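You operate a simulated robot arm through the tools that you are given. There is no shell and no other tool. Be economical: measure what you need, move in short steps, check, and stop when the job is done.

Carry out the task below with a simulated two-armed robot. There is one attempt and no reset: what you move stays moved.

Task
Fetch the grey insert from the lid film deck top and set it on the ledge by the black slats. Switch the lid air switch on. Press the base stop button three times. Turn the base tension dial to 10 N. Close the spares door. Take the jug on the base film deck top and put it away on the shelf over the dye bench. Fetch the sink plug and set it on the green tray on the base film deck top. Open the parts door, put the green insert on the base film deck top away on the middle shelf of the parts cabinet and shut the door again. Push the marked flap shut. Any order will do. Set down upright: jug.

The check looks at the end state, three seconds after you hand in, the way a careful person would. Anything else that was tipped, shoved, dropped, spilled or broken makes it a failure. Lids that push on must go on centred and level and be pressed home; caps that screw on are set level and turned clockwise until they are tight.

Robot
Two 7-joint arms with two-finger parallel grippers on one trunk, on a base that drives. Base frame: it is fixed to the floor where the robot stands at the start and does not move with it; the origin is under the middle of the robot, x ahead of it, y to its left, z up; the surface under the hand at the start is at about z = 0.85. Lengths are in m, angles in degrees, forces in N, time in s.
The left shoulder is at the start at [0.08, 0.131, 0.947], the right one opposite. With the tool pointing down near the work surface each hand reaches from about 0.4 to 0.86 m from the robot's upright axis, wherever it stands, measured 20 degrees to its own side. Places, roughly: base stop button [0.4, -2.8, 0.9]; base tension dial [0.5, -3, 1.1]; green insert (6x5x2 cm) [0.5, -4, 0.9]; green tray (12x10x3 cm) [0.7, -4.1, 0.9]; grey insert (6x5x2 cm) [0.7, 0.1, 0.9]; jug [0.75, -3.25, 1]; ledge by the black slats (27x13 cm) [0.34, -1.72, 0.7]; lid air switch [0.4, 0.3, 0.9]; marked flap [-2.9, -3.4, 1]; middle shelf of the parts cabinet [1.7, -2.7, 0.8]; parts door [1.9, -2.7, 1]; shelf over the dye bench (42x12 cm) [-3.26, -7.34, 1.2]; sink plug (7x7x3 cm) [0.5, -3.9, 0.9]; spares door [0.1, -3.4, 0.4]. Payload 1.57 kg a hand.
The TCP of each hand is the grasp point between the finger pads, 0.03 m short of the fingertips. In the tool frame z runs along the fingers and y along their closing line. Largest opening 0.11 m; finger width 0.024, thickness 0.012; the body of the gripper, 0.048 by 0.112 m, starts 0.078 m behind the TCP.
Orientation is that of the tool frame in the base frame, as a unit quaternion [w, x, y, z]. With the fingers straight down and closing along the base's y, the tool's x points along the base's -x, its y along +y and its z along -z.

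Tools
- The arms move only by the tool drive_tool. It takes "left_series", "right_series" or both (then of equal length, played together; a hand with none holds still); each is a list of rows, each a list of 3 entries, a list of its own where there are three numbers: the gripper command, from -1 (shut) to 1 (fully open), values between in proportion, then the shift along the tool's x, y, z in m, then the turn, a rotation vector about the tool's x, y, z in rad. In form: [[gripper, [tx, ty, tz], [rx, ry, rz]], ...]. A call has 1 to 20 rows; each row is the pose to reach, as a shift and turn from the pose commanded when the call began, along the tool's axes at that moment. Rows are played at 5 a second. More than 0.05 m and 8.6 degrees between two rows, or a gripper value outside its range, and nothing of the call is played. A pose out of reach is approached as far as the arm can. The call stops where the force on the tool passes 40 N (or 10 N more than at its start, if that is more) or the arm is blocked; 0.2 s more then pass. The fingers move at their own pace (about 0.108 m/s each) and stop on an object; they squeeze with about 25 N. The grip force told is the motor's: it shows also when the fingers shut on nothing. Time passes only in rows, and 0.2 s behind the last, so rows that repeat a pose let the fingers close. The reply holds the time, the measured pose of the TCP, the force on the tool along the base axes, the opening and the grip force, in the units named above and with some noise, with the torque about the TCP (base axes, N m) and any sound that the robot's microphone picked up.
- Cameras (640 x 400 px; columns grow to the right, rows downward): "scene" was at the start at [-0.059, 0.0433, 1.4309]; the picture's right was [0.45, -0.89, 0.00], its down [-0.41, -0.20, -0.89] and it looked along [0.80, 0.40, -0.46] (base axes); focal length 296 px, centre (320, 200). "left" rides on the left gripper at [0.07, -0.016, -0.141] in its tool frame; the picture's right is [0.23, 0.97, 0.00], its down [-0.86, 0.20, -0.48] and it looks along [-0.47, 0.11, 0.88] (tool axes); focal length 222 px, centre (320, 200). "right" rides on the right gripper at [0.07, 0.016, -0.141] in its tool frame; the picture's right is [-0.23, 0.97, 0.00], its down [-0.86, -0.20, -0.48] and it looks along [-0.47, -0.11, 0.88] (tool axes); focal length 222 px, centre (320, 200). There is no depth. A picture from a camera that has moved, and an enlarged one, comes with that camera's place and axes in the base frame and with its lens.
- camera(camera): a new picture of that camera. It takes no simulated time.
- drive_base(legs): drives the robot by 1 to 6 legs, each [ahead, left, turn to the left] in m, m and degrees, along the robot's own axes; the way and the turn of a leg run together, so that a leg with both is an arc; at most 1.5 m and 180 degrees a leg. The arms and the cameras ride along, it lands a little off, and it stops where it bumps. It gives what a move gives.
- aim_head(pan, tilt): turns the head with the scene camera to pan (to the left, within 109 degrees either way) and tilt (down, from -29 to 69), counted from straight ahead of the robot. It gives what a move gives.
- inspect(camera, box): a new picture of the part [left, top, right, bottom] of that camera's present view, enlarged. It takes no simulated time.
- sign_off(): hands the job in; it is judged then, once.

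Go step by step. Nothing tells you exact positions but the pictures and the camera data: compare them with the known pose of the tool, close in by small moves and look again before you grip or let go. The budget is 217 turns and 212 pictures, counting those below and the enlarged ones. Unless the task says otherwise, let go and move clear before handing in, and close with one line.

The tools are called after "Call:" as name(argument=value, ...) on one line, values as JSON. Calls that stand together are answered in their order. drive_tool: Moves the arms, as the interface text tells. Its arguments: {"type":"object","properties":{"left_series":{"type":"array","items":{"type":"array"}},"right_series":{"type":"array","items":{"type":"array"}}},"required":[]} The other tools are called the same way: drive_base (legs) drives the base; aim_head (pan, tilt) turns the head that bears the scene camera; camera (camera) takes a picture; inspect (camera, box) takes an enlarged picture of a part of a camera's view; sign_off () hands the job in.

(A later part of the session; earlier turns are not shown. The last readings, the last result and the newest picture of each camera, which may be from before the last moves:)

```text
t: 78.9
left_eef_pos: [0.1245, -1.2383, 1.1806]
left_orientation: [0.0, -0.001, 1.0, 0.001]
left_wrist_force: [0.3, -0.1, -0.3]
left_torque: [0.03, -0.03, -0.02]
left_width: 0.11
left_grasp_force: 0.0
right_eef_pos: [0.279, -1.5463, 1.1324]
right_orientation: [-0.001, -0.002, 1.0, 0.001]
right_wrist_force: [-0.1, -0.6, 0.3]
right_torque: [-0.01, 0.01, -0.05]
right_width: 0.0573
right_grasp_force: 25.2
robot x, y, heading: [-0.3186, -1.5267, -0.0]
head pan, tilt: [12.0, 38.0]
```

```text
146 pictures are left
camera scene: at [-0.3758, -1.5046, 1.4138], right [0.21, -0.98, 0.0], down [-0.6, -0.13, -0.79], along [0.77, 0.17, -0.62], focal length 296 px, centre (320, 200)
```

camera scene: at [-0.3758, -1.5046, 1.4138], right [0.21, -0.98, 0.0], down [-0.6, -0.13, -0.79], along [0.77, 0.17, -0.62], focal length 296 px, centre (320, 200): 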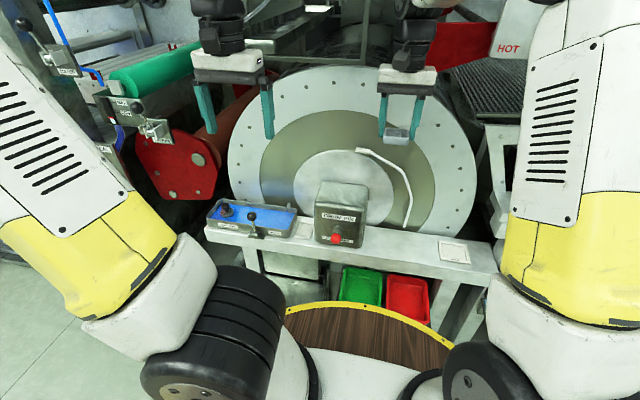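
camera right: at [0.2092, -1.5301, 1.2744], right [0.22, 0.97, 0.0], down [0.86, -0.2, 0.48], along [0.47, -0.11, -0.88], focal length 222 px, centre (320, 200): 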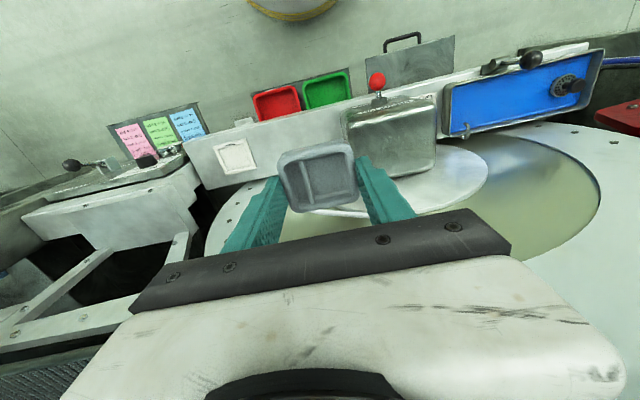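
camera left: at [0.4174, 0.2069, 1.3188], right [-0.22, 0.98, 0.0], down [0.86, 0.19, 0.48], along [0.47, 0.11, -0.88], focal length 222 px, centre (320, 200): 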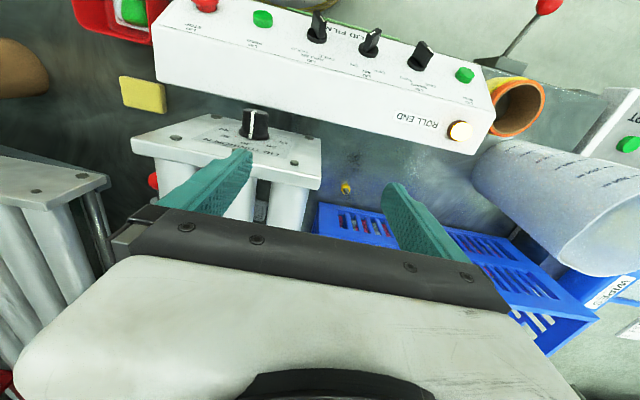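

Call:
inspect(camera="right", box=[180, 100, 340, 200])

Call:
inspect(camera="scene", box=[380, 200, 520, 288])

```text
4.00 times, centred on (260, 150) of right
camera zoom: at [0.2092, -1.5301, 1.2744], right [0.22, 0.97, 0.0], down [0.86, -0.2, 0.48], along [0.47, -0.11, -0.88], focal length 888 px, centre (560, 400)
```

zoom: 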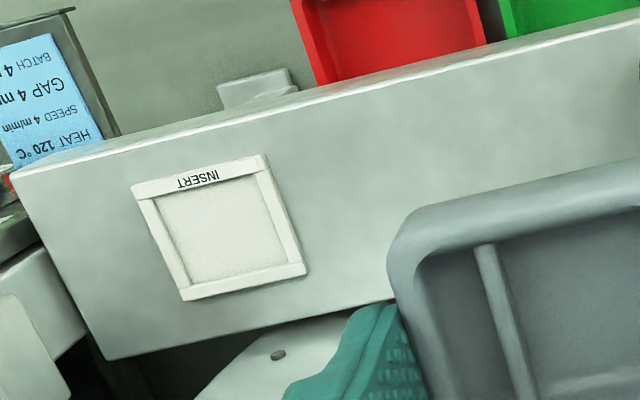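

```text
4.55 times, centred on (450, 244) of scene
camera zoom: at [-0.3758, -1.5046, 1.4138], right [0.21, -0.98, 0.0], down [-0.6, -0.13, -0.79], along [0.77, 0.17, -0.62], focal length 1346 px, centre (-271, 0)
```

zoom: 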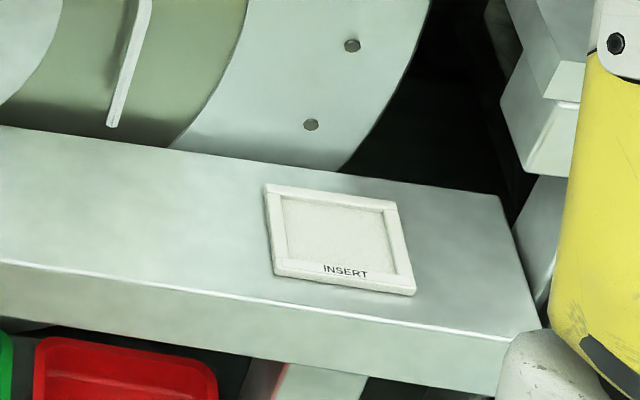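

The frame is about 9×8 cm with a raised rim. The plain ledge to its left, near y=-1.668, is clear and flat, so I'll set the insert down there.

Call:
drive_tool(right_series=[[-0.6, [-0.019, -0.041, 0.0], [0, 0, 0]], [-0.6, [-0.037, -0.081, 0.01], [0, 0, 0]], [-0.6, [-0.056, -0.122, 0.03], [0, 0, 0]], [-0.6, [-0.056, -0.122, 0.08], [0, 0, 0]], [-0.6, [-0.056, -0.122, 0.13], [0, 0, 0]], [-0.6, [-0.056, -0.122, 0.18], [0, 0, 0]], [-0.6, [-0.056, -0.122, 0.23], [0, 0, 0]], [-0.6, [-0.056, -0.122, 0.28], [0, 0, 0]], [-0.6, [-0.056, -0.122, 0.32], [0, 0, 0]], [-0.6, [-0.056, -0.122, 0.355], [0, 0, 0]], [-0.6, [-0.056, -0.122, 0.355], [0, 0, 0]]])

Call:
camera(camera="right")

Call:
camera(camera="scene")

```text
t: 81.3
left_eef_pos: [0.1255, -1.2395, 1.1799]
left_orientation: [0.001, -0.002, 1.0, -0.001]
left_wrist_force: [-0.9, -0.3, -0.3]
left_torque: [0.01, -0.01, 0.01]
left_width: 0.1099
left_grasp_force: 0.0
right_eef_pos: [0.3349, -1.6657, 0.7751]
right_orientation: [0.001, -0.002, 1.0, 0.0]
right_wrist_force: [-0.2, -0.8, -0.2]
right_torque: [0.0, -0.02, -0.03]
right_width: 0.0573
right_grasp_force: 24.6
robot x, y, heading: [-0.3181, -1.5254, -0.0]
head pan, tilt: [12.0, 38.0]
```

```text
143 pictures are left
camera right: at [0.2649, -1.6511, 0.9161], right [0.22, 0.97, 0.0], down [0.86, -0.2, 0.48], along [0.47, -0.11, -0.88], focal length 222 px, centre (320, 200)
```

right: 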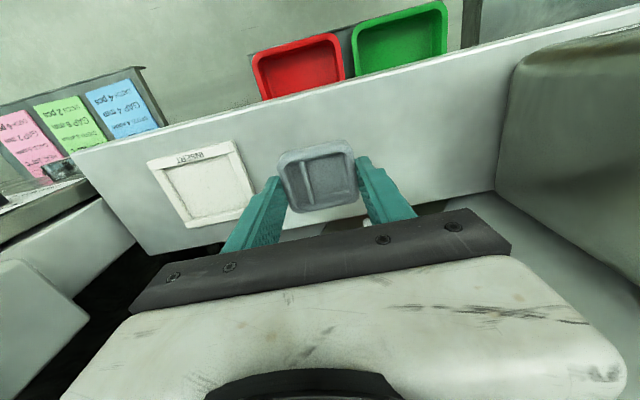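

```text
142 pictures are left
camera scene: at [-0.3757, -1.5046, 1.4138], right [0.21, -0.98, 0.0], down [-0.6, -0.13, -0.79], along [0.77, 0.17, -0.62], focal length 296 px, centre (320, 200)
```

scene: 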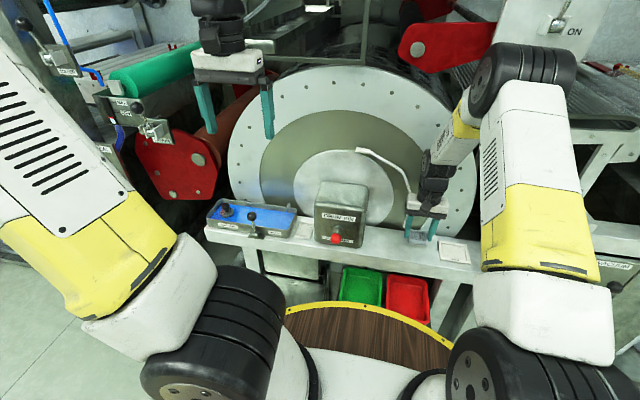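

Call:
drive_tool(right_series=[[-0.6, [0, 0, 0.015], [0, 0, 0]], [-0.6, [0, 0, 0.025], [0, 0, 0]], [-0.6, [0, 0, 0.03], [0, 0, 0]], [-0.6, [0, 0, 0.033], [0, 0, 0]]])

Call:
inspect(camera="right", box=[220, 100, 440, 238])

```text
t: 82.3
left_eef_pos: [0.1252, -1.2392, 1.1811]
left_orientation: [0.0, -0.001, 1.0, 0.0]
left_wrist_force: [0.0, -0.6, -0.2]
left_torque: [0.02, -0.02, 0.02]
left_width: 0.11
left_grasp_force: 0.0
right_eef_pos: [0.3362, -1.6678, 0.7433]
right_orientation: [0.001, 0.0, 1.0, 0.001]
right_wrist_force: [0.4, 0.3, -0.1]
right_torque: [0.01, 0.01, -0.02]
right_width: 0.0572
right_grasp_force: 25.0
robot x, y, heading: [-0.323, -1.5231, 0.2]
head pan, tilt: [12.0, 38.0]
```

```text
2.90 times, centred on (330, 169) of right
camera zoom: at [0.2659, -1.651, 0.885], right [0.22, 0.97, 0.0], down [0.85, -0.2, 0.48], along [0.47, -0.11, -0.88], focal length 644 px, centre (291, 290)
```

zoom: 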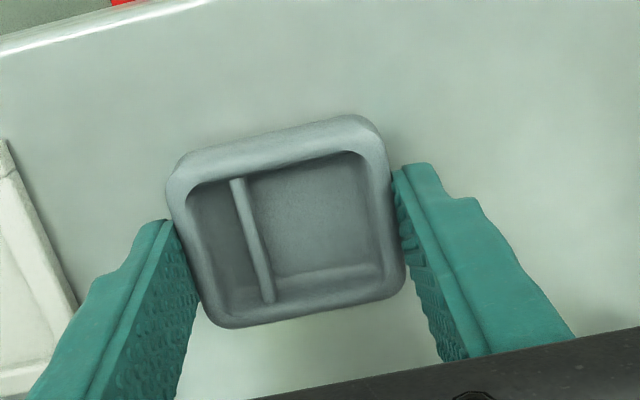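

Call:
drive_tool(right_series=[[-0.6, [0, 0, 0.004], [0, 0, 0]], [-0.6, [0, 0, 0.008], [0, 0, 0]], [-0.6, [0, 0, 0.01], [0, 0, 0]]])

```text
t: 83.1
left_eef_pos: [0.124, -1.2378, 1.1804]
left_orientation: [0.0, -0.001, 1.0, 0.0]
left_wrist_force: [0.9, -0.7, 0.3]
left_torque: [-0.01, 0.02, 0.0]
left_width: 0.11
left_grasp_force: 0.1
right_eef_pos: [0.336, -1.6664, 0.7357]
right_orientation: [0.001, -0.002, 1.0, 0.0]
right_wrist_force: [-5.4, 0.2, 12.8]
right_torque: [-0.05, 0.22, -0.02]
right_width: 0.0577
right_grasp_force: 25.1
robot x, y, heading: [-0.3192, -1.5246, 0.0]
head pan, tilt: [12.0, 38.0]
```

The insert has touched the ledge with about 13 N. I'll release, lift away and check.

Call:
drive_tool(right_series=[[-0.6, [0, 0, -0.002], [0, 0, 0]], [0.25, [0, 0, -0.002], [0, 0, 0]], [0.35, [0, 0, -0.003], [0, 0, 0]], [0.35, [0, 0, -0.05], [0, 0, 0]], [0.35, [0, 0, -0.1], [0, 0, 0]], [0.35, [0, 0, -0.15], [0, 0, 0]], [0.35, [0, 0, -0.2], [0, 0, 0]], [0.35, [0, 0, -0.25], [0, 0, 0]], [0.35, [0, 0, -0.3], [0, 0, 0]], [0.35, [0, 0, -0.35], [0, 0, 0]], [0.35, [0.04, 0.03, -0.38], [0, 0, 0]], [0.35, [0.08, 0.05, -0.4], [0, 0, 0]]])

Call:
camera(camera="right")

```text
refused: row 11 steps farther than a row can; nothing moved
```

```text
140 pictures are left
camera right: at [0.2657, -1.6508, 0.8766], right [0.22, 0.97, 0.0], down [0.86, -0.2, 0.48], along [0.47, -0.11, -0.88], focal length 222 px, centre (320, 200)
```

right: 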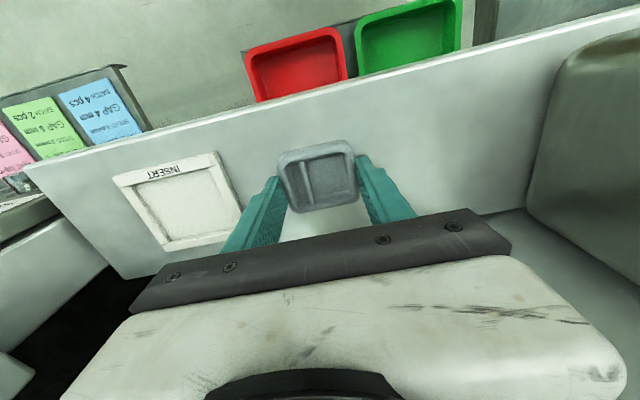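

Call:
drive_tool(right_series=[[-0.6, [0, 0, -0.002], [0, 0, 0]], [0.25, [0, 0, -0.002], [0, 0, 0]], [0.35, [0, 0, -0.003], [0, 0, 0]], [0.35, [0, 0, -0.05], [0, 0, 0]], [0.35, [0, 0, -0.1], [0, 0, 0]], [0.35, [0, 0, -0.15], [0, 0, 0]], [0.35, [0, 0, -0.2], [0, 0, 0]], [0.35, [0, 0, -0.25], [0, 0, 0]], [0.35, [0, 0, -0.3], [0, 0, 0]], [0.35, [0, 0, -0.35], [0, 0, 0]], [0.35, [0.03, 0.02, -0.38], [0, 0, 0]], [0.35, [0.06, 0.04, -0.4], [0, 0, 0]]])

Call:
camera(camera="right")

```text
t: 85.7
left_eef_pos: [0.1257, -1.2385, 1.1805]
left_orientation: [0.0, -0.002, 1.0, -0.001]
left_wrist_force: [0.9, 0.5, 0.2]
left_torque: [0.01, 0.04, 0.01]
left_width: 0.11
left_grasp_force: 0.1
right_eef_pos: [0.2743, -1.6293, 1.1375]
right_orientation: [0.0, -0.002, 1.0, 0.001]
right_wrist_force: [-0.5, 0.0, -0.6]
right_torque: [-0.01, 0.04, -0.01]
right_width: 0.0743
right_grasp_force: 0.0
robot x, y, heading: [-0.321, -1.5231, 0.3]
head pan, tilt: [12.0, 38.0]
```

```text
139 pictures are left
camera right: at [0.2039, -1.6132, 1.2788], right [0.22, 0.97, 0.0], down [0.86, -0.2, 0.48], along [0.47, -0.11, -0.88], focal length 222 px, centre (320, 200)
```

right: 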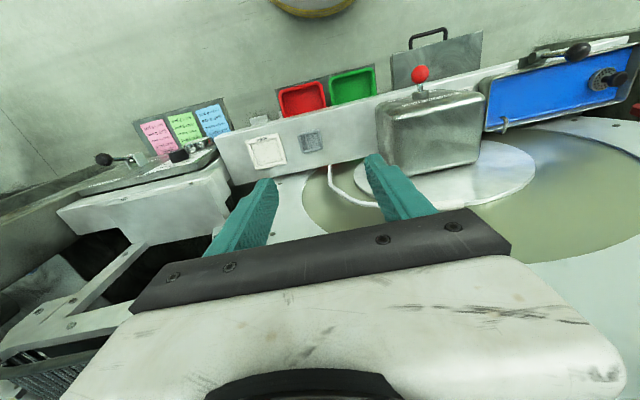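

The insert rests on the ledge. Next I'll back off, drive to the base film deck and survey it.

Call:
drive_base(legs=[[-0.5, 0, 0], [0, -1.2, 0]])

Call:
aim_head(pan=0, tilt=25)

Call:
camera(camera="scene")

Call:
aim_head(pan=-45, tilt=20)

Call:
camera(camera="scene")

```text
t: 94.2
left_eef_pos: [-0.3516, -2.3933, 1.1811]
left_orientation: [0.0, -0.018, 1.0, 0.0]
left_wrist_force: [0.4, 0.3, -0.4]
left_torque: [0.01, 0.01, 0.02]
left_width: 0.11
left_grasp_force: 0.1
right_eef_pos: [-0.1886, -2.7793, 1.1368]
right_orientation: [0.0, -0.019, 1.0, 0.001]
right_wrist_force: [0.8, 0.7, -0.8]
right_torque: [0.05, 0.05, 0.01]
right_width: 0.0744
right_grasp_force: 0.0
robot x, y, heading: [-0.7835, -2.6966, 2.2]
head pan, tilt: [12.0, 38.0]
```

```text
t: 94.9
left_eef_pos: [-0.351, -2.3939, 1.1804]
left_orientation: [0.0, -0.018, 1.0, 0.0]
left_wrist_force: [0.6, 0.0, -0.5]
left_torque: [0.01, 0.03, -0.02]
left_width: 0.11
left_grasp_force: 0.0
right_eef_pos: [-0.1886, -2.7788, 1.1382]
right_orientation: [0.0, -0.017, 1.0, 0.001]
right_wrist_force: [0.1, -0.1, -0.3]
right_torque: [0.01, 0.0, 0.02]
right_width: 0.0744
right_grasp_force: 0.1
robot x, y, heading: [-0.7846, -2.6944, 2.1]
head pan, tilt: [0.0, 25.0]
```

```text
138 pictures are left
camera scene: at [-0.8341, -2.6939, 1.4341], right [0.04, -1.0, 0.0], down [-0.42, -0.02, -0.91], along [0.91, 0.03, -0.42], focal length 296 px, centre (320, 200)
```

scene: 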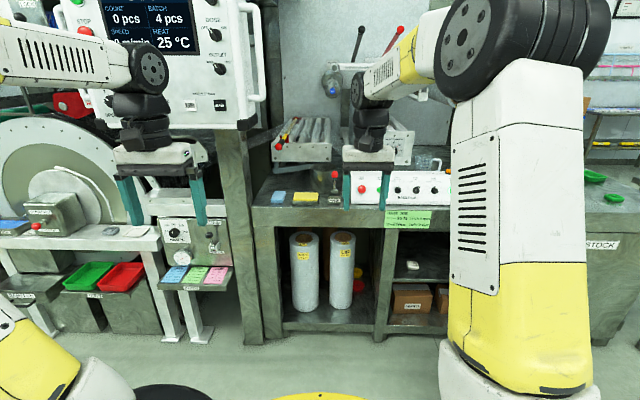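

```text
t: 96.0
left_eef_pos: [-0.3504, -2.3946, 1.1807]
left_orientation: [0.0, -0.018, 1.0, 0.001]
left_wrist_force: [0.7, -0.5, 0.5]
left_torque: [-0.03, -0.01, 0.01]
left_width: 0.1099
left_grasp_force: 0.1
right_eef_pos: [-0.1901, -2.7791, 1.1379]
right_orientation: [-0.001, -0.018, 1.0, 0.001]
right_wrist_force: [-0.4, 0.4, -0.9]
right_torque: [0.01, 0.03, -0.01]
right_width: 0.0742
right_grasp_force: 0.0
robot x, y, heading: [-0.7851, -2.6935, 2.0]
head pan, tilt: [-45.0, 20.0]
```

```text
137 pictures are left
camera scene: at [-0.858, -2.7606, 1.4423], right [-0.68, -0.73, 0.0], down [-0.25, 0.23, -0.94], along [0.69, -0.64, -0.34], focal length 296 px, centre (320, 200)
```

scene: 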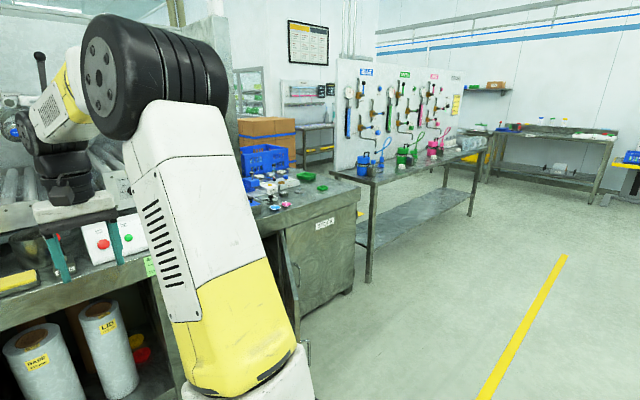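

Call:
drive_base(legs=[[0, -0.6, -2]])

Call:
aim_head(pan=10, tilt=25)

Call:
camera(camera="scene")

Call:
inspect(camera="scene", box=[180, 60, 500, 260])

```text
t: 99.4
left_eef_pos: [-0.3293, -3.0072, 1.1802]
left_orientation: [0.0, 0.001, 1.0, 0.001]
left_wrist_force: [0.5, 0.5, -0.6]
left_torque: [0.04, 0.01, -0.03]
left_width: 0.1098
left_grasp_force: 0.0
right_eef_pos: [-0.1821, -3.3973, 1.1386]
right_orientation: [-0.001, 0.001, 1.0, 0.001]
right_wrist_force: [0.7, -0.1, 0.6]
right_torque: [-0.04, 0.02, 0.0]
right_width: 0.0743
right_grasp_force: 0.0
robot x, y, heading: [-0.774, -3.2896, -0.1]
head pan, tilt: [-45.0, 20.0]
```

```text
t: 100.7
left_eef_pos: [-0.3292, -3.0049, 1.1806]
left_orientation: [0.0, 0.001, 1.0, 0.0]
left_wrist_force: [-1.0, -0.3, -0.8]
left_torque: [0.03, 0.03, 0.0]
left_width: 0.1101
left_grasp_force: 0.0
right_eef_pos: [-0.1819, -3.3971, 1.1364]
right_orientation: [0.0, 0.001, 1.0, 0.001]
right_wrist_force: [-1.1, -0.3, -0.3]
right_torque: [0.01, -0.01, 0.01]
right_width: 0.0741
right_grasp_force: 0.1
robot x, y, heading: [-0.774, -3.2936, -0.0]
head pan, tilt: [10.0, 25.0]
```

```text
136 pictures are left
camera scene: at [-0.8257, -3.2712, 1.4342], right [0.17, -0.99, 0.0], down [-0.42, -0.07, -0.91], along [0.89, 0.15, -0.42], focal length 296 px, centre (320, 200)
```

scene: 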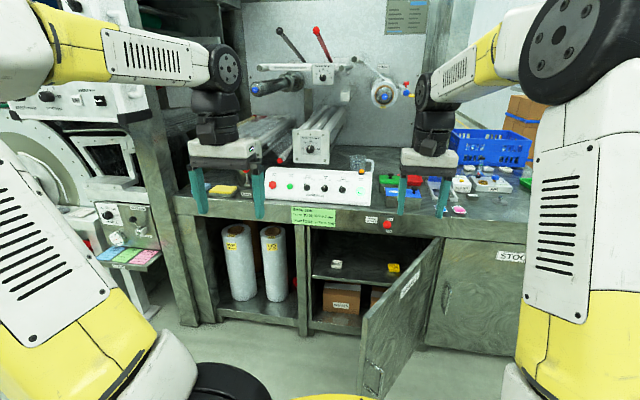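

```text
2.00 times, centred on (340, 160) of scene
camera zoom: at [-0.8257, -3.2712, 1.4342], right [0.17, -0.99, 0.0], down [-0.42, -0.07, -0.91], along [0.89, 0.15, -0.42], focal length 592 px, centre (280, 280)
```

zoom: 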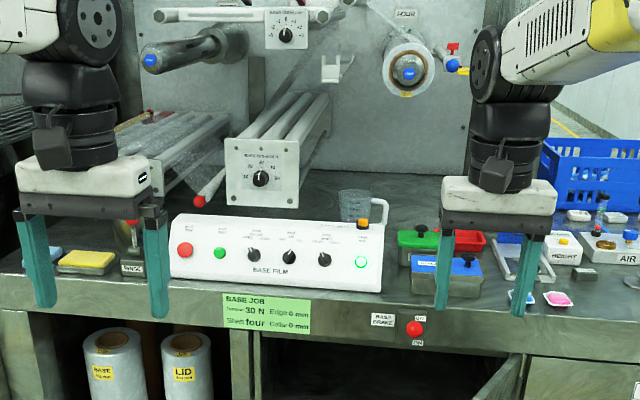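

I can see the base panel, the dial, the jug and the half-open spares door, hinged on its right side. I'll look down at the door before driving in.

Call:
aim_head(pan=0, tilt=50)

Call:
camera(camera="scene")

Call:
camera(camera="right")

```text
t: 101.5
left_eef_pos: [-0.3299, -3.0057, 1.18]
left_orientation: [0.001, 0.001, 1.0, 0.0]
left_wrist_force: [-0.7, 0.3, -0.2]
left_torque: [-0.01, 0.03, -0.04]
left_width: 0.11
left_grasp_force: 0.0
right_eef_pos: [-0.1821, -3.3965, 1.1372]
right_orientation: [-0.001, 0.0, 1.0, 0.002]
right_wrist_force: [-0.4, 0.8, 0.3]
right_torque: [-0.04, -0.01, -0.05]
right_width: 0.0742
right_grasp_force: 0.1
robot x, y, heading: [-0.7795, -3.2894, 0.1]
head pan, tilt: [0.0, 50.0]
```

```text
134 pictures are left
camera scene: at [-0.8394, -3.2871, 1.3967], right [0.0, -1.0, 0.0], down [-0.77, 0.0, -0.64], along [0.64, 0.0, -0.77], focal length 296 px, centre (320, 200)
```

scene: 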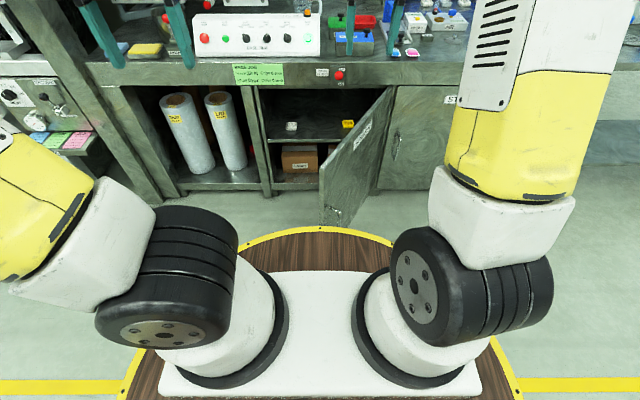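

```text
133 pictures are left
camera right: at [-0.2528, -3.3808, 1.2788], right [0.23, 0.97, 0.0], down [0.85, -0.2, 0.48], along [0.47, -0.11, -0.88], focal length 222 px, centre (320, 200)
```

right: 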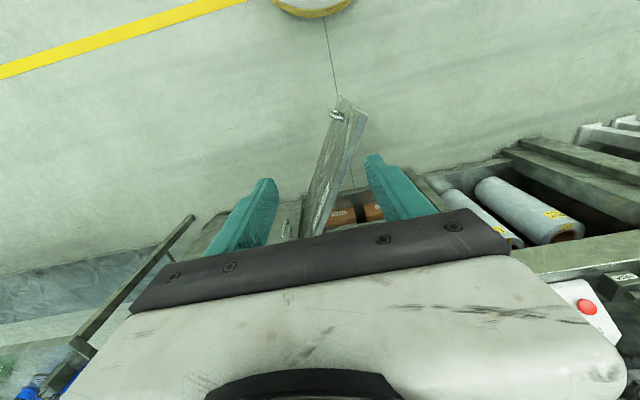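

The door's free edge is near (-0.156, -3.29) with its top at z≈0.74, and the hinge is near (0.31, -3.59). I'll lower the closed right hand on its outer side, then push it shut by driving the base.

Call:
drive_tool(right_series=[[-1, [0, 0, 0.048], [0, -0.05, 0]], [-1, [0, 0, 0.096], [0, -0.1, 0]], [-1, [0, 0, 0.144], [0, -0.15, 0]], [-1, [0, 0, 0.192], [0, -0.2, 0]], [-1, [0, 0, 0.24], [0, -0.25, 0]], [-1, [0, 0, 0.288], [0, -0.3, 0]], [-1, [0, 0, 0.336], [0, -0.35, 0]], [-1, [0, 0, 0.384], [0, -0.4, 0]], [-1, [0, 0, 0.432], [0, -0.45, 0]], [-1, [0, 0, 0.48], [0, -0.5, 0]], [-1, [0, 0, 0.48], [0, -0.5, 0]]])

Call:
camera(camera="right")

Call:
camera(camera="scene")

```text
t: 103.9
left_eef_pos: [-0.3303, -3.0063, 1.1803]
left_orientation: [-0.001, 0.001, 1.0, 0.0]
left_wrist_force: [0.6, 0.7, 0.5]
left_torque: [-0.03, -0.02, -0.01]
left_width: 0.1099
left_grasp_force: 0.1
right_eef_pos: [-0.1825, -3.394, 0.6581]
right_orientation: [0.249, 0.001, 0.969, 0.001]
right_wrist_force: [-0.1, 0.7, -0.2]
right_torque: [0.01, -0.01, -0.02]
right_width: 0.0
right_grasp_force: 21.7
robot x, y, heading: [-0.7745, -3.2912, 0.1]
head pan, tilt: [0.0, 50.0]
```

```text
132 pictures are left
camera right: at [-0.3114, -3.3775, 0.7482], right [0.2, 0.97, 0.11], down [0.52, -0.2, 0.83], along [0.83, -0.11, -0.55], focal length 222 px, centre (320, 200)
```

right: 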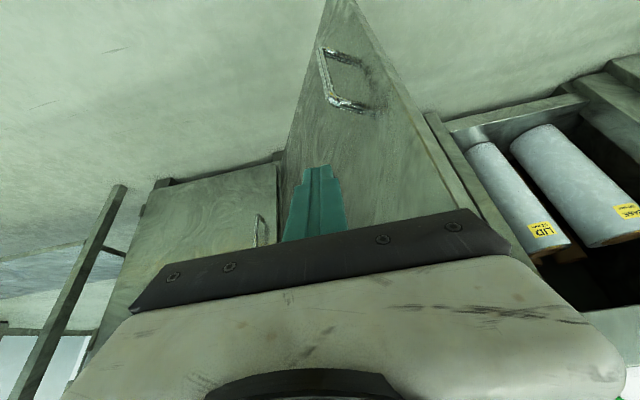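

```text
131 pictures are left
camera scene: at [-0.8395, -3.2871, 1.3967], right [0.0, -1.0, 0.0], down [-0.77, 0.0, -0.64], along [0.64, 0.0, -0.77], focal length 296 px, centre (320, 200)
```

scene: 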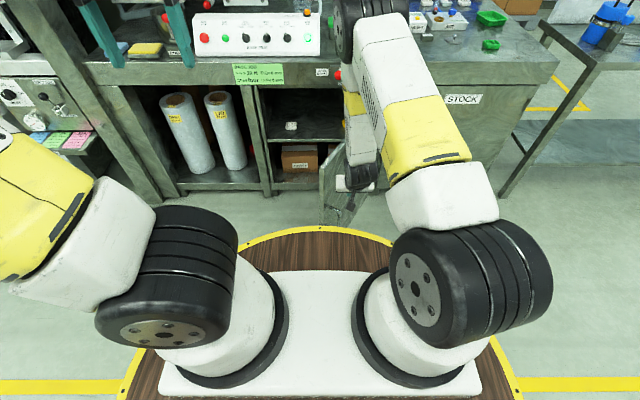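

Call:
drive_base(legs=[[0.05, 0.08, 0], [0.1, 0.115, 0], [0.15, 0.087, 0]])

Call:
camera(camera="scene")

Call:
camera(camera="right")

```text
t: 107.2
left_eef_pos: [-0.0221, -2.7239, 1.1791]
left_orientation: [0.0, 0.0, 1.0, 0.0]
left_wrist_force: [-0.1, -0.3, -0.8]
left_torque: [0.01, 0.0, 0.0]
left_width: 0.11
left_grasp_force: 0.0
right_eef_pos: [0.1252, -3.1114, 0.6585]
right_orientation: [0.247, 0.002, 0.969, 0.0]
right_wrist_force: [-0.1, 0.5, 0.4]
right_torque: [0.0, -0.01, 0.03]
right_width: 0.0
right_grasp_force: 21.3
robot x, y, heading: [-0.4655, -3.0118, -0.3]
head pan, tilt: [0.0, 50.0]
```

```text
130 pictures are left
camera scene: at [-0.5309, -3.0051, 1.3967], right [0.0, -1.0, 0.0], down [-0.77, 0.0, -0.64], along [0.64, 0.0, -0.77], focal length 296 px, centre (320, 200)
```

scene: 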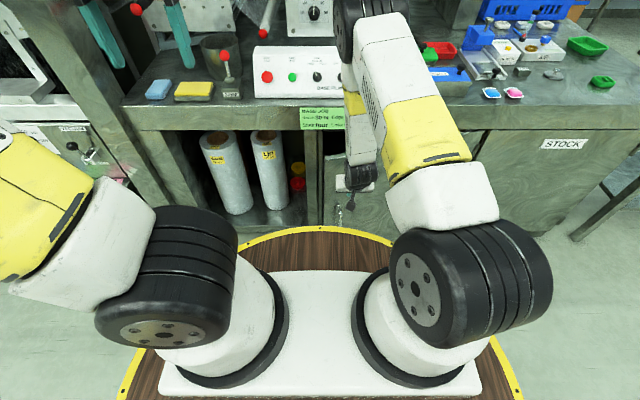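

```text
129 pictures are left
camera right: at [-0.0029, -3.0957, 0.7487], right [0.2, 0.97, 0.11], down [0.52, -0.2, 0.83], along [0.83, -0.11, -0.55], focal length 222 px, centre (320, 200)
```

right: 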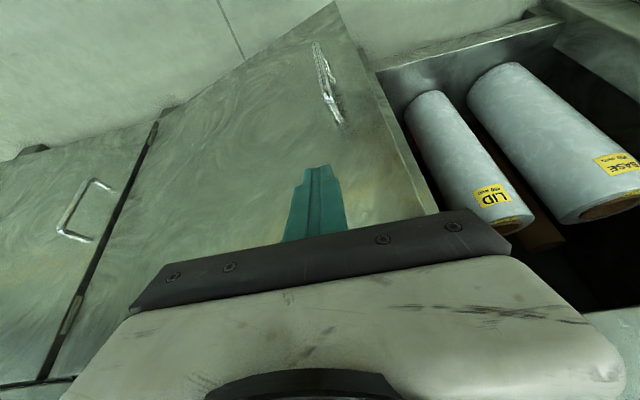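

Call:
drive_base(legs=[[0.09, 0.02, 0], [0.06, 0.01, 0]])

Call:
camera(camera="right")

```text
t: 108.8
left_eef_pos: [0.1314, -2.6956, 1.1813]
left_orientation: [0.0, 0.002, 1.0, 0.0]
left_wrist_force: [0.5, 0.1, 0.0]
left_torque: [-0.03, -0.01, 0.01]
left_width: 0.1102
left_grasp_force: 0.0
right_eef_pos: [0.2777, -3.0843, 0.6583]
right_orientation: [0.248, 0.002, 0.969, -0.001]
right_wrist_force: [0.6, 0.3, 0.1]
right_torque: [-0.04, -0.04, 0.01]
right_width: 0.0
right_grasp_force: 21.7
robot x, y, heading: [-0.3177, -2.9803, -0.4]
head pan, tilt: [0.0, 50.0]
```

```text
128 pictures are left
camera right: at [0.1483, -3.0674, 0.7487], right [0.2, 0.97, 0.11], down [0.52, -0.2, 0.83], along [0.83, -0.11, -0.55], focal length 222 px, centre (320, 200)
```

right: 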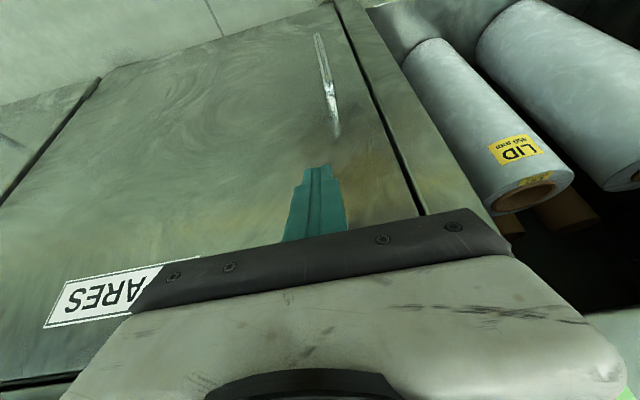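

Call:
drive_tool(right_series=[[-1, [-0.0088, 0, 0.0048], [0, 0, 0]], [-1, [-0.0176, 0, 0.0096], [0, 0, 0]], [-1, [-0.0263, 0, 0.0144], [0, 0, 0]], [-1, [-0.035, 0, 0.0192], [0, 0, 0]], [-1, [-0.044, 0, 0.024], [0, 0, 0]]])

Call:
camera(camera="right")

```text
t: 110.0
left_eef_pos: [0.131, -2.6953, 1.1811]
left_orientation: [0.0, 0.002, 1.0, 0.0]
left_wrist_force: [-0.1, -0.4, -0.4]
left_torque: [-0.03, -0.02, 0.01]
left_width: 0.1098
left_grasp_force: 0.0
right_eef_pos: [0.3171, -3.0853, 0.6551]
right_orientation: [0.239, 0.002, 0.971, -0.001]
right_wrist_force: [-6.2, 1.0, 2.8]
right_torque: [0.01, 0.04, 0.03]
right_width: 0.0001
right_grasp_force: 21.4
robot x, y, heading: [-0.3174, -2.9807, -0.5]
head pan, tilt: [0.0, 50.0]
stopped in row 5 (right hand): the force on the tool passed its limit at 94 N (the readings are from after the stop); the commanded pose is now the measured one
```

```text
127 pictures are left
camera right: at [0.1888, -3.0684, 0.7481], right [0.21, 0.97, 0.11], down [0.53, -0.2, 0.82], along [0.82, -0.11, -0.56], focal length 222 px, centre (320, 200)
```

right: 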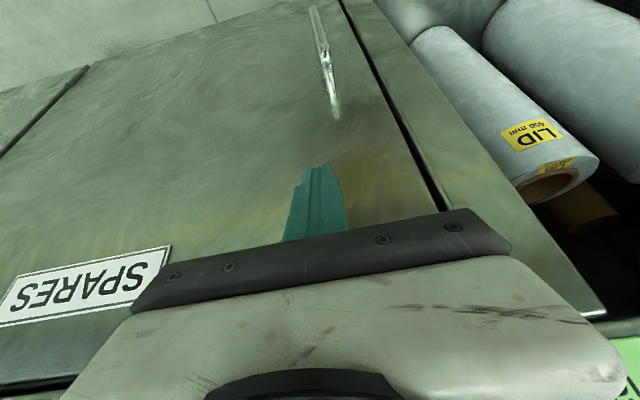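

The spares door is shut against its stop. I'll retract the hand and raise it.

Call:
drive_tool(right_series=[[-1, [0.044, 0, -0.024], [0, 0, 0]], [-1, [0.088, 0, -0.048], [0, 0, 0]], [-1, [0.07, 0, -0.09], [0, 0.05, 0]], [-1, [0.05, 0, -0.132], [0, 0.1, 0]], [-1, [0.03, 0, -0.174], [0, 0.15, 0]], [-1, [0.01, 0, -0.216], [0, 0.2, 0]], [-1, [-0.01, 0, -0.258], [0, 0.25, 0]], [-1, [-0.03, 0, -0.3], [0, 0.3, 0]], [-1, [-0.05, 0, -0.342], [0, 0.35, 0]], [-1, [-0.07, 0, -0.384], [0, 0.4, 0]], [-1, [-0.09, 0, -0.426], [0, 0.45, 0]], [-1, [-0.11, 0, -0.46], [0, 0.49, 0]]])

Call:
aim_head(pan=15, tilt=35)

Call:
camera(camera="scene")

Call:
camera(camera="left")

```text
refused: row 1 steps farther than a row can; nothing moved
```

```text
t: 110.8
left_eef_pos: [0.1316, -2.6948, 1.1809]
left_orientation: [0.0, 0.002, 1.0, 0.001]
left_wrist_force: [-0.2, 0.1, 0.1]
left_torque: [0.03, 0.02, 0.04]
left_width: 0.1103
left_grasp_force: 0.2
right_eef_pos: [0.3165, -3.0849, 0.6548]
right_orientation: [0.238, 0.003, 0.971, -0.001]
right_wrist_force: [-10.9, -0.3, 2.8]
right_torque: [-0.01, 0.18, 0.0]
right_width: 0.0001
right_grasp_force: 21.5
robot x, y, heading: [-0.3133, -2.9799, -0.2]
head pan, tilt: [15.0, 35.0]
```

```text
126 pictures are left
camera scene: at [-0.3719, -2.9527, 1.4183], right [0.25, -0.97, 0.0], down [-0.56, -0.14, -0.82], along [0.79, 0.21, -0.57], focal length 296 px, centre (320, 200)
```

scene: 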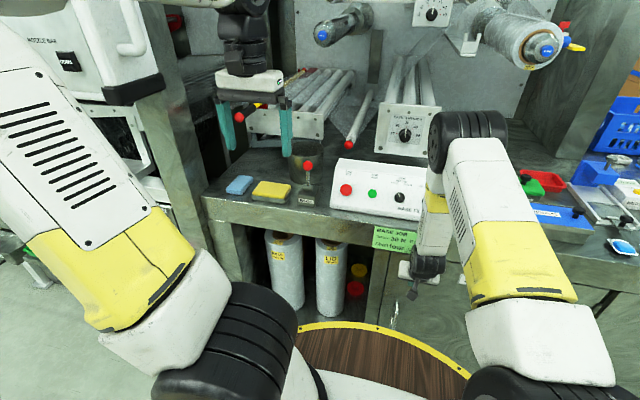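

```text
125 pictures are left
camera left: at [0.0622, -2.7122, 1.3224], right [-0.22, 0.98, 0.0], down [0.86, 0.19, 0.48], along [0.47, 0.11, -0.88], focal length 222 px, centre (320, 200)
```

left: 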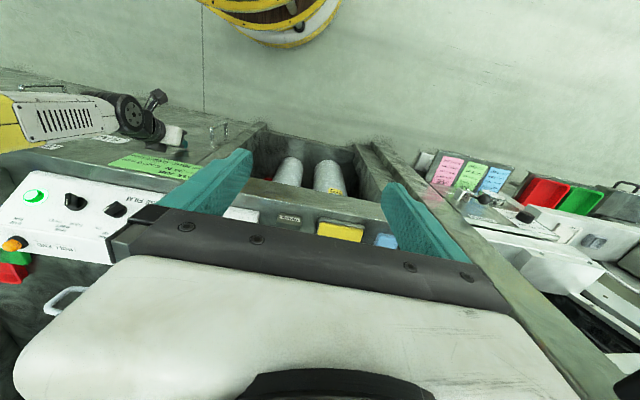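

Call:
drive_tool(right_series=[[-1, [0.04, 0, -0.022], [0, 0, 0]], [-1, [0.08, 0, -0.044], [0, 0, 0]], [-1, [0.065, 0, -0.086], [0, 0.05, 0]], [-1, [0.047, 0, -0.128], [0, 0.1, 0]], [-1, [0.028, 0, -0.17], [0, 0.15, 0]], [-1, [0.01, 0, -0.212], [0, 0.2, 0]], [-1, [-0.01, 0, -0.254], [0, 0.25, 0]], [-1, [-0.03, 0, -0.296], [0, 0.3, 0]], [-1, [-0.05, 0, -0.338], [0, 0.35, 0]], [-1, [-0.07, 0, -0.38], [0, 0.4, 0]], [-1, [-0.09, 0, -0.422], [0, 0.45, 0]], [-1, [-0.11, 0, -0.46], [0, 0.48, 0]]])

Call:
drive_base(legs=[[-0.13, 0, 0]])

Call:
camera(camera="scene")

```text
t: 113.4
left_eef_pos: [0.1301, -2.6965, 1.1807]
left_orientation: [0.0, 0.003, 1.0, 0.001]
left_wrist_force: [0.6, -0.2, -0.5]
left_torque: [-0.01, 0.03, 0.01]
left_width: 0.11
left_grasp_force: 0.1
right_eef_pos: [0.2001, -3.0826, 1.1134]
right_orientation: [0.002, 0.003, 1.0, 0.0]
right_wrist_force: [-0.1, -0.1, -0.2]
right_torque: [-0.03, 0.0, -0.02]
right_width: 0.0
right_grasp_force: 21.2
robot x, y, heading: [-0.3155, -2.9759, -0.3]
head pan, tilt: [15.0, 35.0]
```

```text
t: 114.6
left_eef_pos: [0.0055, -2.6962, 1.1813]
left_orientation: [0.0, 0.004, 1.0, 0.0]
left_wrist_force: [1.3, -1.4, -0.5]
left_torque: [0.03, 0.0, -0.03]
left_width: 0.1099
left_grasp_force: 0.1
right_eef_pos: [0.0724, -3.0844, 1.1108]
right_orientation: [0.001, 0.004, 1.0, 0.0]
right_wrist_force: [1.1, -0.1, 0.6]
right_torque: [0.0, -0.01, -0.02]
right_width: 0.0
right_grasp_force: 21.0
robot x, y, heading: [-0.4453, -2.9775, -0.6]
head pan, tilt: [15.0, 35.0]
```

```text
124 pictures are left
camera scene: at [-0.4991, -2.9514, 1.4184], right [0.25, -0.97, 0.0], down [-0.56, -0.14, -0.82], along [0.79, 0.2, -0.57], focal length 296 px, centre (320, 200)
```

scene: 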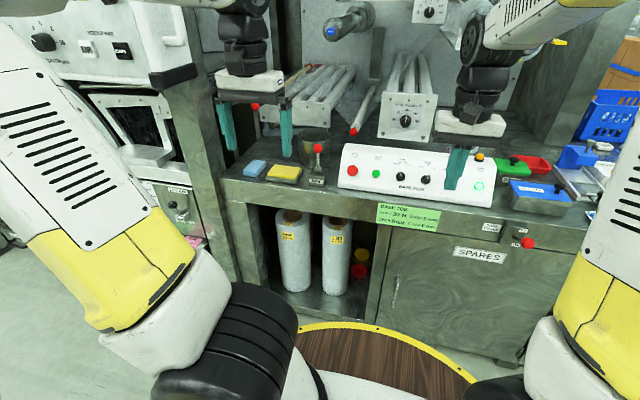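

The spares door is closed flush. Next I'll zoom in on the stop button and the tension dial.

Call:
inspect(camera="scene", box=[320, 80, 480, 210])

Call:
inspect(camera="scene", box=[375, 90, 439, 130])

```text
3.08 times, centred on (400, 145) of scene
camera zoom: at [-0.4991, -2.9514, 1.4184], right [0.25, -0.97, 0.0], down [-0.56, -0.14, -0.82], along [0.79, 0.2, -0.57], focal length 911 px, centre (74, 369)
```

zoom: 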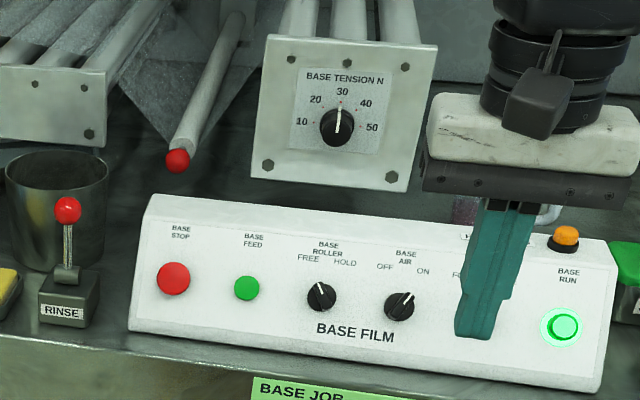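

```text
10.00 times, centred on (407, 110) of scene
camera zoom: at [-0.4991, -2.9514, 1.4184], right [0.25, -0.97, 0.0], down [-0.56, -0.14, -0.82], along [0.79, 0.2, -0.57], focal length 2962 px, centre (-550, 1100)
```

zoom: 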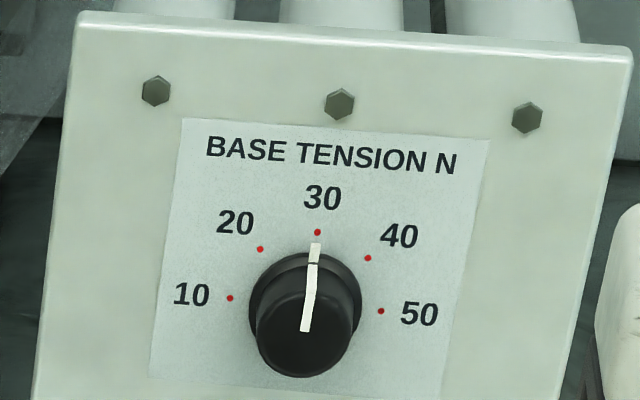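

The dial reads 30, and its 10 mark is 90° counter-clockwise. The stop button is at about (0.393, -2.841, 0.918). I'll bring the left hand up to it with the fingers closed.

Call:
drive_tool(left_series=[[0.5, [-0.031, -0.018, 0.0215], [0, -0.125, 0]], [0, [-0.061, -0.036, 0.043], [0, -0.251, 0]], [-0.5, [-0.092, -0.054, 0.0645], [0, -0.376, 0]], [-1, [-0.122, -0.0725, 0.086], [0, -0.5, 0]], [-1, [-0.153, -0.091, 0.1075], [0, -0.627, 0]], [-1, [-0.183, -0.109, 0.129], [0, -0.752, 0]], [-1, [-0.214, -0.127, 0.1505], [0, -0.878, 0]], [-1, [-0.2445, -0.145, 0.172], [0, -1.003, 0]], [-1, [-0.2445, -0.145, 0.172], [0, -1.003, 0]]])

Call:
camera(camera="left")

```text
t: 116.6
left_eef_pos: [0.2438, -2.844, 1.007]
left_orientation: [0.481, 0.004, 0.877, -0.002]
left_wrist_force: [-0.3, -0.5, -0.6]
left_torque: [0.02, -0.01, 0.0]
left_width: 0.0
left_grasp_force: 20.6
right_eef_pos: [0.0721, -3.0843, 1.1133]
right_orientation: [0.002, 0.005, 1.0, 0.0]
right_wrist_force: [-1.0, 0.5, 0.3]
right_torque: [0.01, -0.01, 0.03]
right_width: 0.0
right_grasp_force: 21.4
robot x, y, heading: [-0.4442, -2.9792, -0.5]
head pan, tilt: [15.0, 35.0]
```

```text
121 pictures are left
camera left: at [0.0883, -2.8609, 1.0242], right [-0.11, 0.97, -0.19], down [0.06, 0.2, 0.98], along [0.99, 0.1, -0.08], focal length 222 px, centre (320, 200)
```

left: 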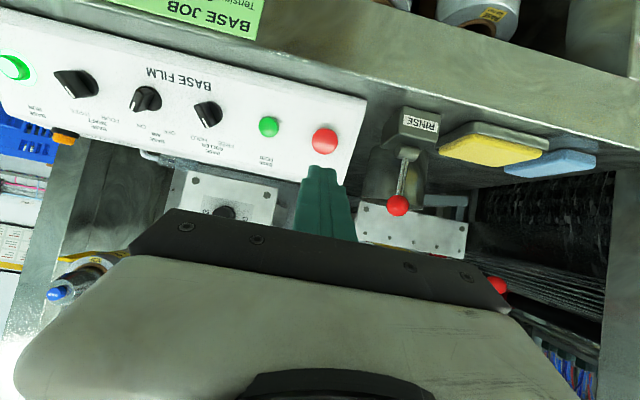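

Call:
drive_tool(left_series=[[-1, [0, 0.004, 0.045], [0, 0, 0]], [-1, [0, 0.004, 0.09], [0, 0, 0]], [-1, [0, 0.004, 0.12], [0, 0, 0]], [-1, [0, 0.004, 0.13], [0, 0, 0]], [-1, [0, 0.004, 0.13], [0, 0, 0]]])

Call:
inspect(camera="left", box=[240, 90, 400, 190])

```text
t: 117.8
left_eef_pos: [0.3417, -2.8199, 0.9364]
left_orientation: [0.481, 0.005, 0.877, -0.003]
left_wrist_force: [0.0, 0.0, -0.6]
left_torque: [0.01, -0.02, 0.0]
left_width: 0.0
left_grasp_force: 20.6
left hand out of reach, approached as far as the arm can: row 2, 3, 4, 5
right_eef_pos: [0.0733, -3.0844, 1.1134]
right_orientation: [0.001, 0.005, 1.0, 0.0]
right_wrist_force: [0.5, 0.3, -0.1]
right_torque: [-0.01, 0.02, 0.01]
right_width: 0.0001
right_grasp_force: 21.4
robot x, y, heading: [-0.4436, -2.9756, -0.7]
head pan, tilt: [15.0, 35.0]
```

```text
4.00 times, centred on (320, 140) of left
camera zoom: at [0.1874, -2.8349, 0.9541], right [-0.11, 0.98, -0.19], down [0.06, 0.2, 0.98], along [0.99, 0.1, -0.08], focal length 888 px, centre (320, 440)
```

zoom: 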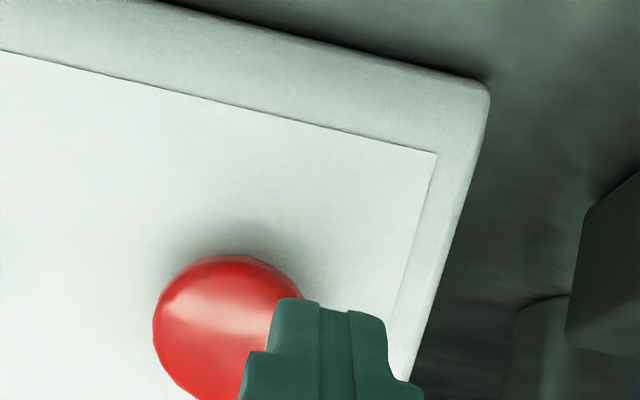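

The arm ran out of reach and drifted sideways. I'll retract, drive the base 0.12 m forward and retry.

Call:
drive_tool(left_series=[[-1, [0, 0, -0.04], [0, 0, 0]], [-1, [0, 0, -0.08], [0, 0, 0]], [-1, [0, -0.01, -0.12], [0, 0, 0]], [-1, [0, -0.015, -0.16], [0, 0, 0]]])

Call:
drive_base(legs=[[0.12, 0, 0.7]])

Call:
camera(camera="left")

```text
t: 118.8
left_eef_pos: [0.2046, -2.8322, 1.0263]
left_orientation: [0.48, 0.005, 0.877, -0.003]
left_wrist_force: [-0.4, -0.4, -0.3]
left_torque: [0.0, 0.01, -0.05]
left_width: 0.0001
left_grasp_force: 21.4
right_eef_pos: [0.0726, -3.0855, 1.1138]
right_orientation: [0.001, 0.005, 1.0, 0.0]
right_wrist_force: [0.4, 0.3, -0.4]
right_torque: [0.0, 0.05, -0.02]
right_width: 0.0
right_grasp_force: 21.4
robot x, y, heading: [-0.446, -2.9804, -0.4]
head pan, tilt: [15.0, 35.0]
```

```text
t: 120.1
left_eef_pos: [0.3216, -2.8256, 1.0264]
left_orientation: [0.48, -0.001, 0.877, 0.001]
left_wrist_force: [-0.5, -1.1, 0.0]
left_torque: [0.0, 0.03, 0.0]
left_width: 0.0001
left_grasp_force: 21.4
right_eef_pos: [0.1924, -3.079, 1.1131]
right_orientation: [0.002, -0.002, 1.0, -0.001]
right_wrist_force: [0.4, 0.5, 0.1]
right_torque: [0.02, 0.01, 0.0]
right_width: 0.0
right_grasp_force: 20.5
robot x, y, heading: [-0.3233, -2.979, -0.3]
head pan, tilt: [15.0, 35.0]
```

```text
119 pictures are left
camera left: at [0.1666, -2.8433, 1.0437], right [-0.12, 0.97, -0.19], down [0.06, 0.2, 0.98], along [0.99, 0.11, -0.08], focal length 222 px, centre (320, 200)
```

left: 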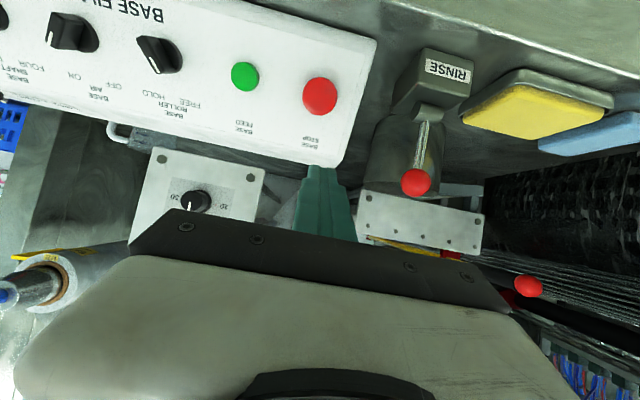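

Call:
drive_tool(left_series=[[-1, [0.027, -0.008, 0.02], [0, 0, 0]], [-1, [0.0535, -0.0154, 0.04], [0, 0, 0]], [-1, [0.0535, -0.0154, 0.058], [0, 0, 0]], [-1, [0.0535, -0.0154, 0.058], [0, 0, 0]]])

Call:
inspect(camera="left", box=[240, 100, 400, 200])

```text
t: 121.1
left_eef_pos: [0.3433, -2.8397, 0.9523]
left_orientation: [0.48, 0.0, 0.877, 0.0]
left_wrist_force: [-0.4, 0.4, 0.4]
left_torque: [0.03, 0.02, -0.03]
left_width: 0.0
left_grasp_force: 21.3
right_eef_pos: [0.1931, -3.0781, 1.1125]
right_orientation: [0.002, -0.002, 1.0, 0.001]
right_wrist_force: [0.1, 0.2, 0.6]
right_torque: [-0.02, -0.01, -0.02]
right_width: 0.0
right_grasp_force: 21.0
robot x, y, heading: [-0.3251, -2.978, 0.0]
head pan, tilt: [15.0, 35.0]
```

```text
4.00 times, centred on (320, 150) of left
camera zoom: at [0.1881, -2.8568, 0.9689], right [-0.12, 0.97, -0.19], down [0.06, 0.2, 0.98], along [0.99, 0.11, -0.08], focal length 888 px, centre (320, 400)
```

zoom: 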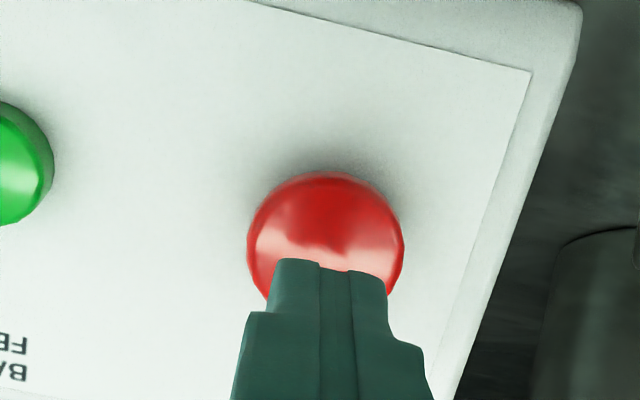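

Call:
drive_tool(left_series=[[-1, [0, 0.001, 0.01], [0, 0, 0]], [-1, [0, 0.001, 0.016], [0, 0, 0]], [-1, [0, 0.001, 0.02], [0, 0, 0]], [-1, [0, 0.001, 0.023], [0, 0, 0]]])

Call:
drive_tool(left_series=[[-1, [0, 0, 0.003], [0, 0, 0]], [-1, [0, 0, 0.006], [0, 0, 0]]])

```text
t: 122.1
left_eef_pos: [0.3623, -2.8396, 0.9382]
left_orientation: [0.48, -0.001, 0.877, 0.0]
left_wrist_force: [0.6, 0.9, 0.0]
left_torque: [-0.02, 0.0, 0.03]
left_width: 0.0
left_grasp_force: 21.4
right_eef_pos: [0.1928, -3.0789, 1.1126]
right_orientation: [0.002, -0.001, 1.0, -0.001]
right_wrist_force: [0.2, -1.1, 0.2]
right_torque: [0.01, -0.02, -0.01]
right_width: 0.0
right_grasp_force: 21.2
robot x, y, heading: [-0.325, -2.9746, 0.1]
head pan, tilt: [15.0, 35.0]
```

```text
t: 122.7
left_eef_pos: [0.367, -2.8392, 0.9348]
left_orientation: [0.48, 0.0, 0.877, 0.0]
left_wrist_force: [-0.7, 0.7, 0.8]
left_torque: [0.02, 0.01, 0.03]
left_width: 0.0
left_grasp_force: 21.6
right_eef_pos: [0.1933, -3.0808, 1.1126]
right_orientation: [0.001, -0.002, 1.0, 0.0]
right_wrist_force: [-0.2, -0.3, 0.8]
right_torque: [-0.01, 0.05, -0.01]
right_width: 0.0001
right_grasp_force: 21.2
robot x, y, heading: [-0.3263, -2.9801, 0.1]
head pan, tilt: [15.0, 35.0]
```

Call:
drive_tool(left_series=[[-1, [0, 0, 0.003], [0, 0, 0]], [-1, [0, 0, 0.006], [0, 0, 0]]])

Call:
drive_tool(left_series=[[-1, [0, 0, 0.002], [0, 0, 0]], [-1, [0, 0, 0.004], [0, 0, 0]]])

```text
t: 123.3
left_eef_pos: [0.3711, -2.8411, 0.9331]
left_orientation: [0.481, -0.001, 0.877, 0.001]
left_wrist_force: [-14.4, 5.9, 7.1]
left_torque: [0.13, 0.22, 0.08]
left_width: 0.0
left_grasp_force: 21.6
right_eef_pos: [0.1908, -3.079, 1.1134]
right_orientation: [0.001, -0.001, 1.0, 0.0]
right_wrist_force: [1.0, 0.3, 0.5]
right_torque: [0.01, 0.02, 0.03]
right_width: 0.0001
right_grasp_force: 20.9
robot x, y, heading: [-0.3262, -2.9772, -0.0]
head pan, tilt: [15.0, 35.0]
heard: click
```

```text
t: 123.9
left_eef_pos: [0.3719, -2.8403, 0.9311]
left_orientation: [0.482, 0.001, 0.876, -0.001]
left_wrist_force: [-25.6, 5.3, 14.9]
left_torque: [0.07, 0.38, 0.19]
left_width: 0.0
left_grasp_force: 21.9
right_eef_pos: [0.1904, -3.0793, 1.1142]
right_orientation: [0.002, -0.001, 1.0, 0.0]
right_wrist_force: [0.1, 0.1, 0.2]
right_torque: [-0.03, 0.01, -0.01]
right_width: 0.0
right_grasp_force: 20.6
robot x, y, heading: [-0.328, -2.9782, 0.1]
head pan, tilt: [15.0, 35.0]
stopped in row 2 (left hand): the force on the tool passed its limit at 42 N (the readings are from after the stop); the commanded pose is now the measured one
```

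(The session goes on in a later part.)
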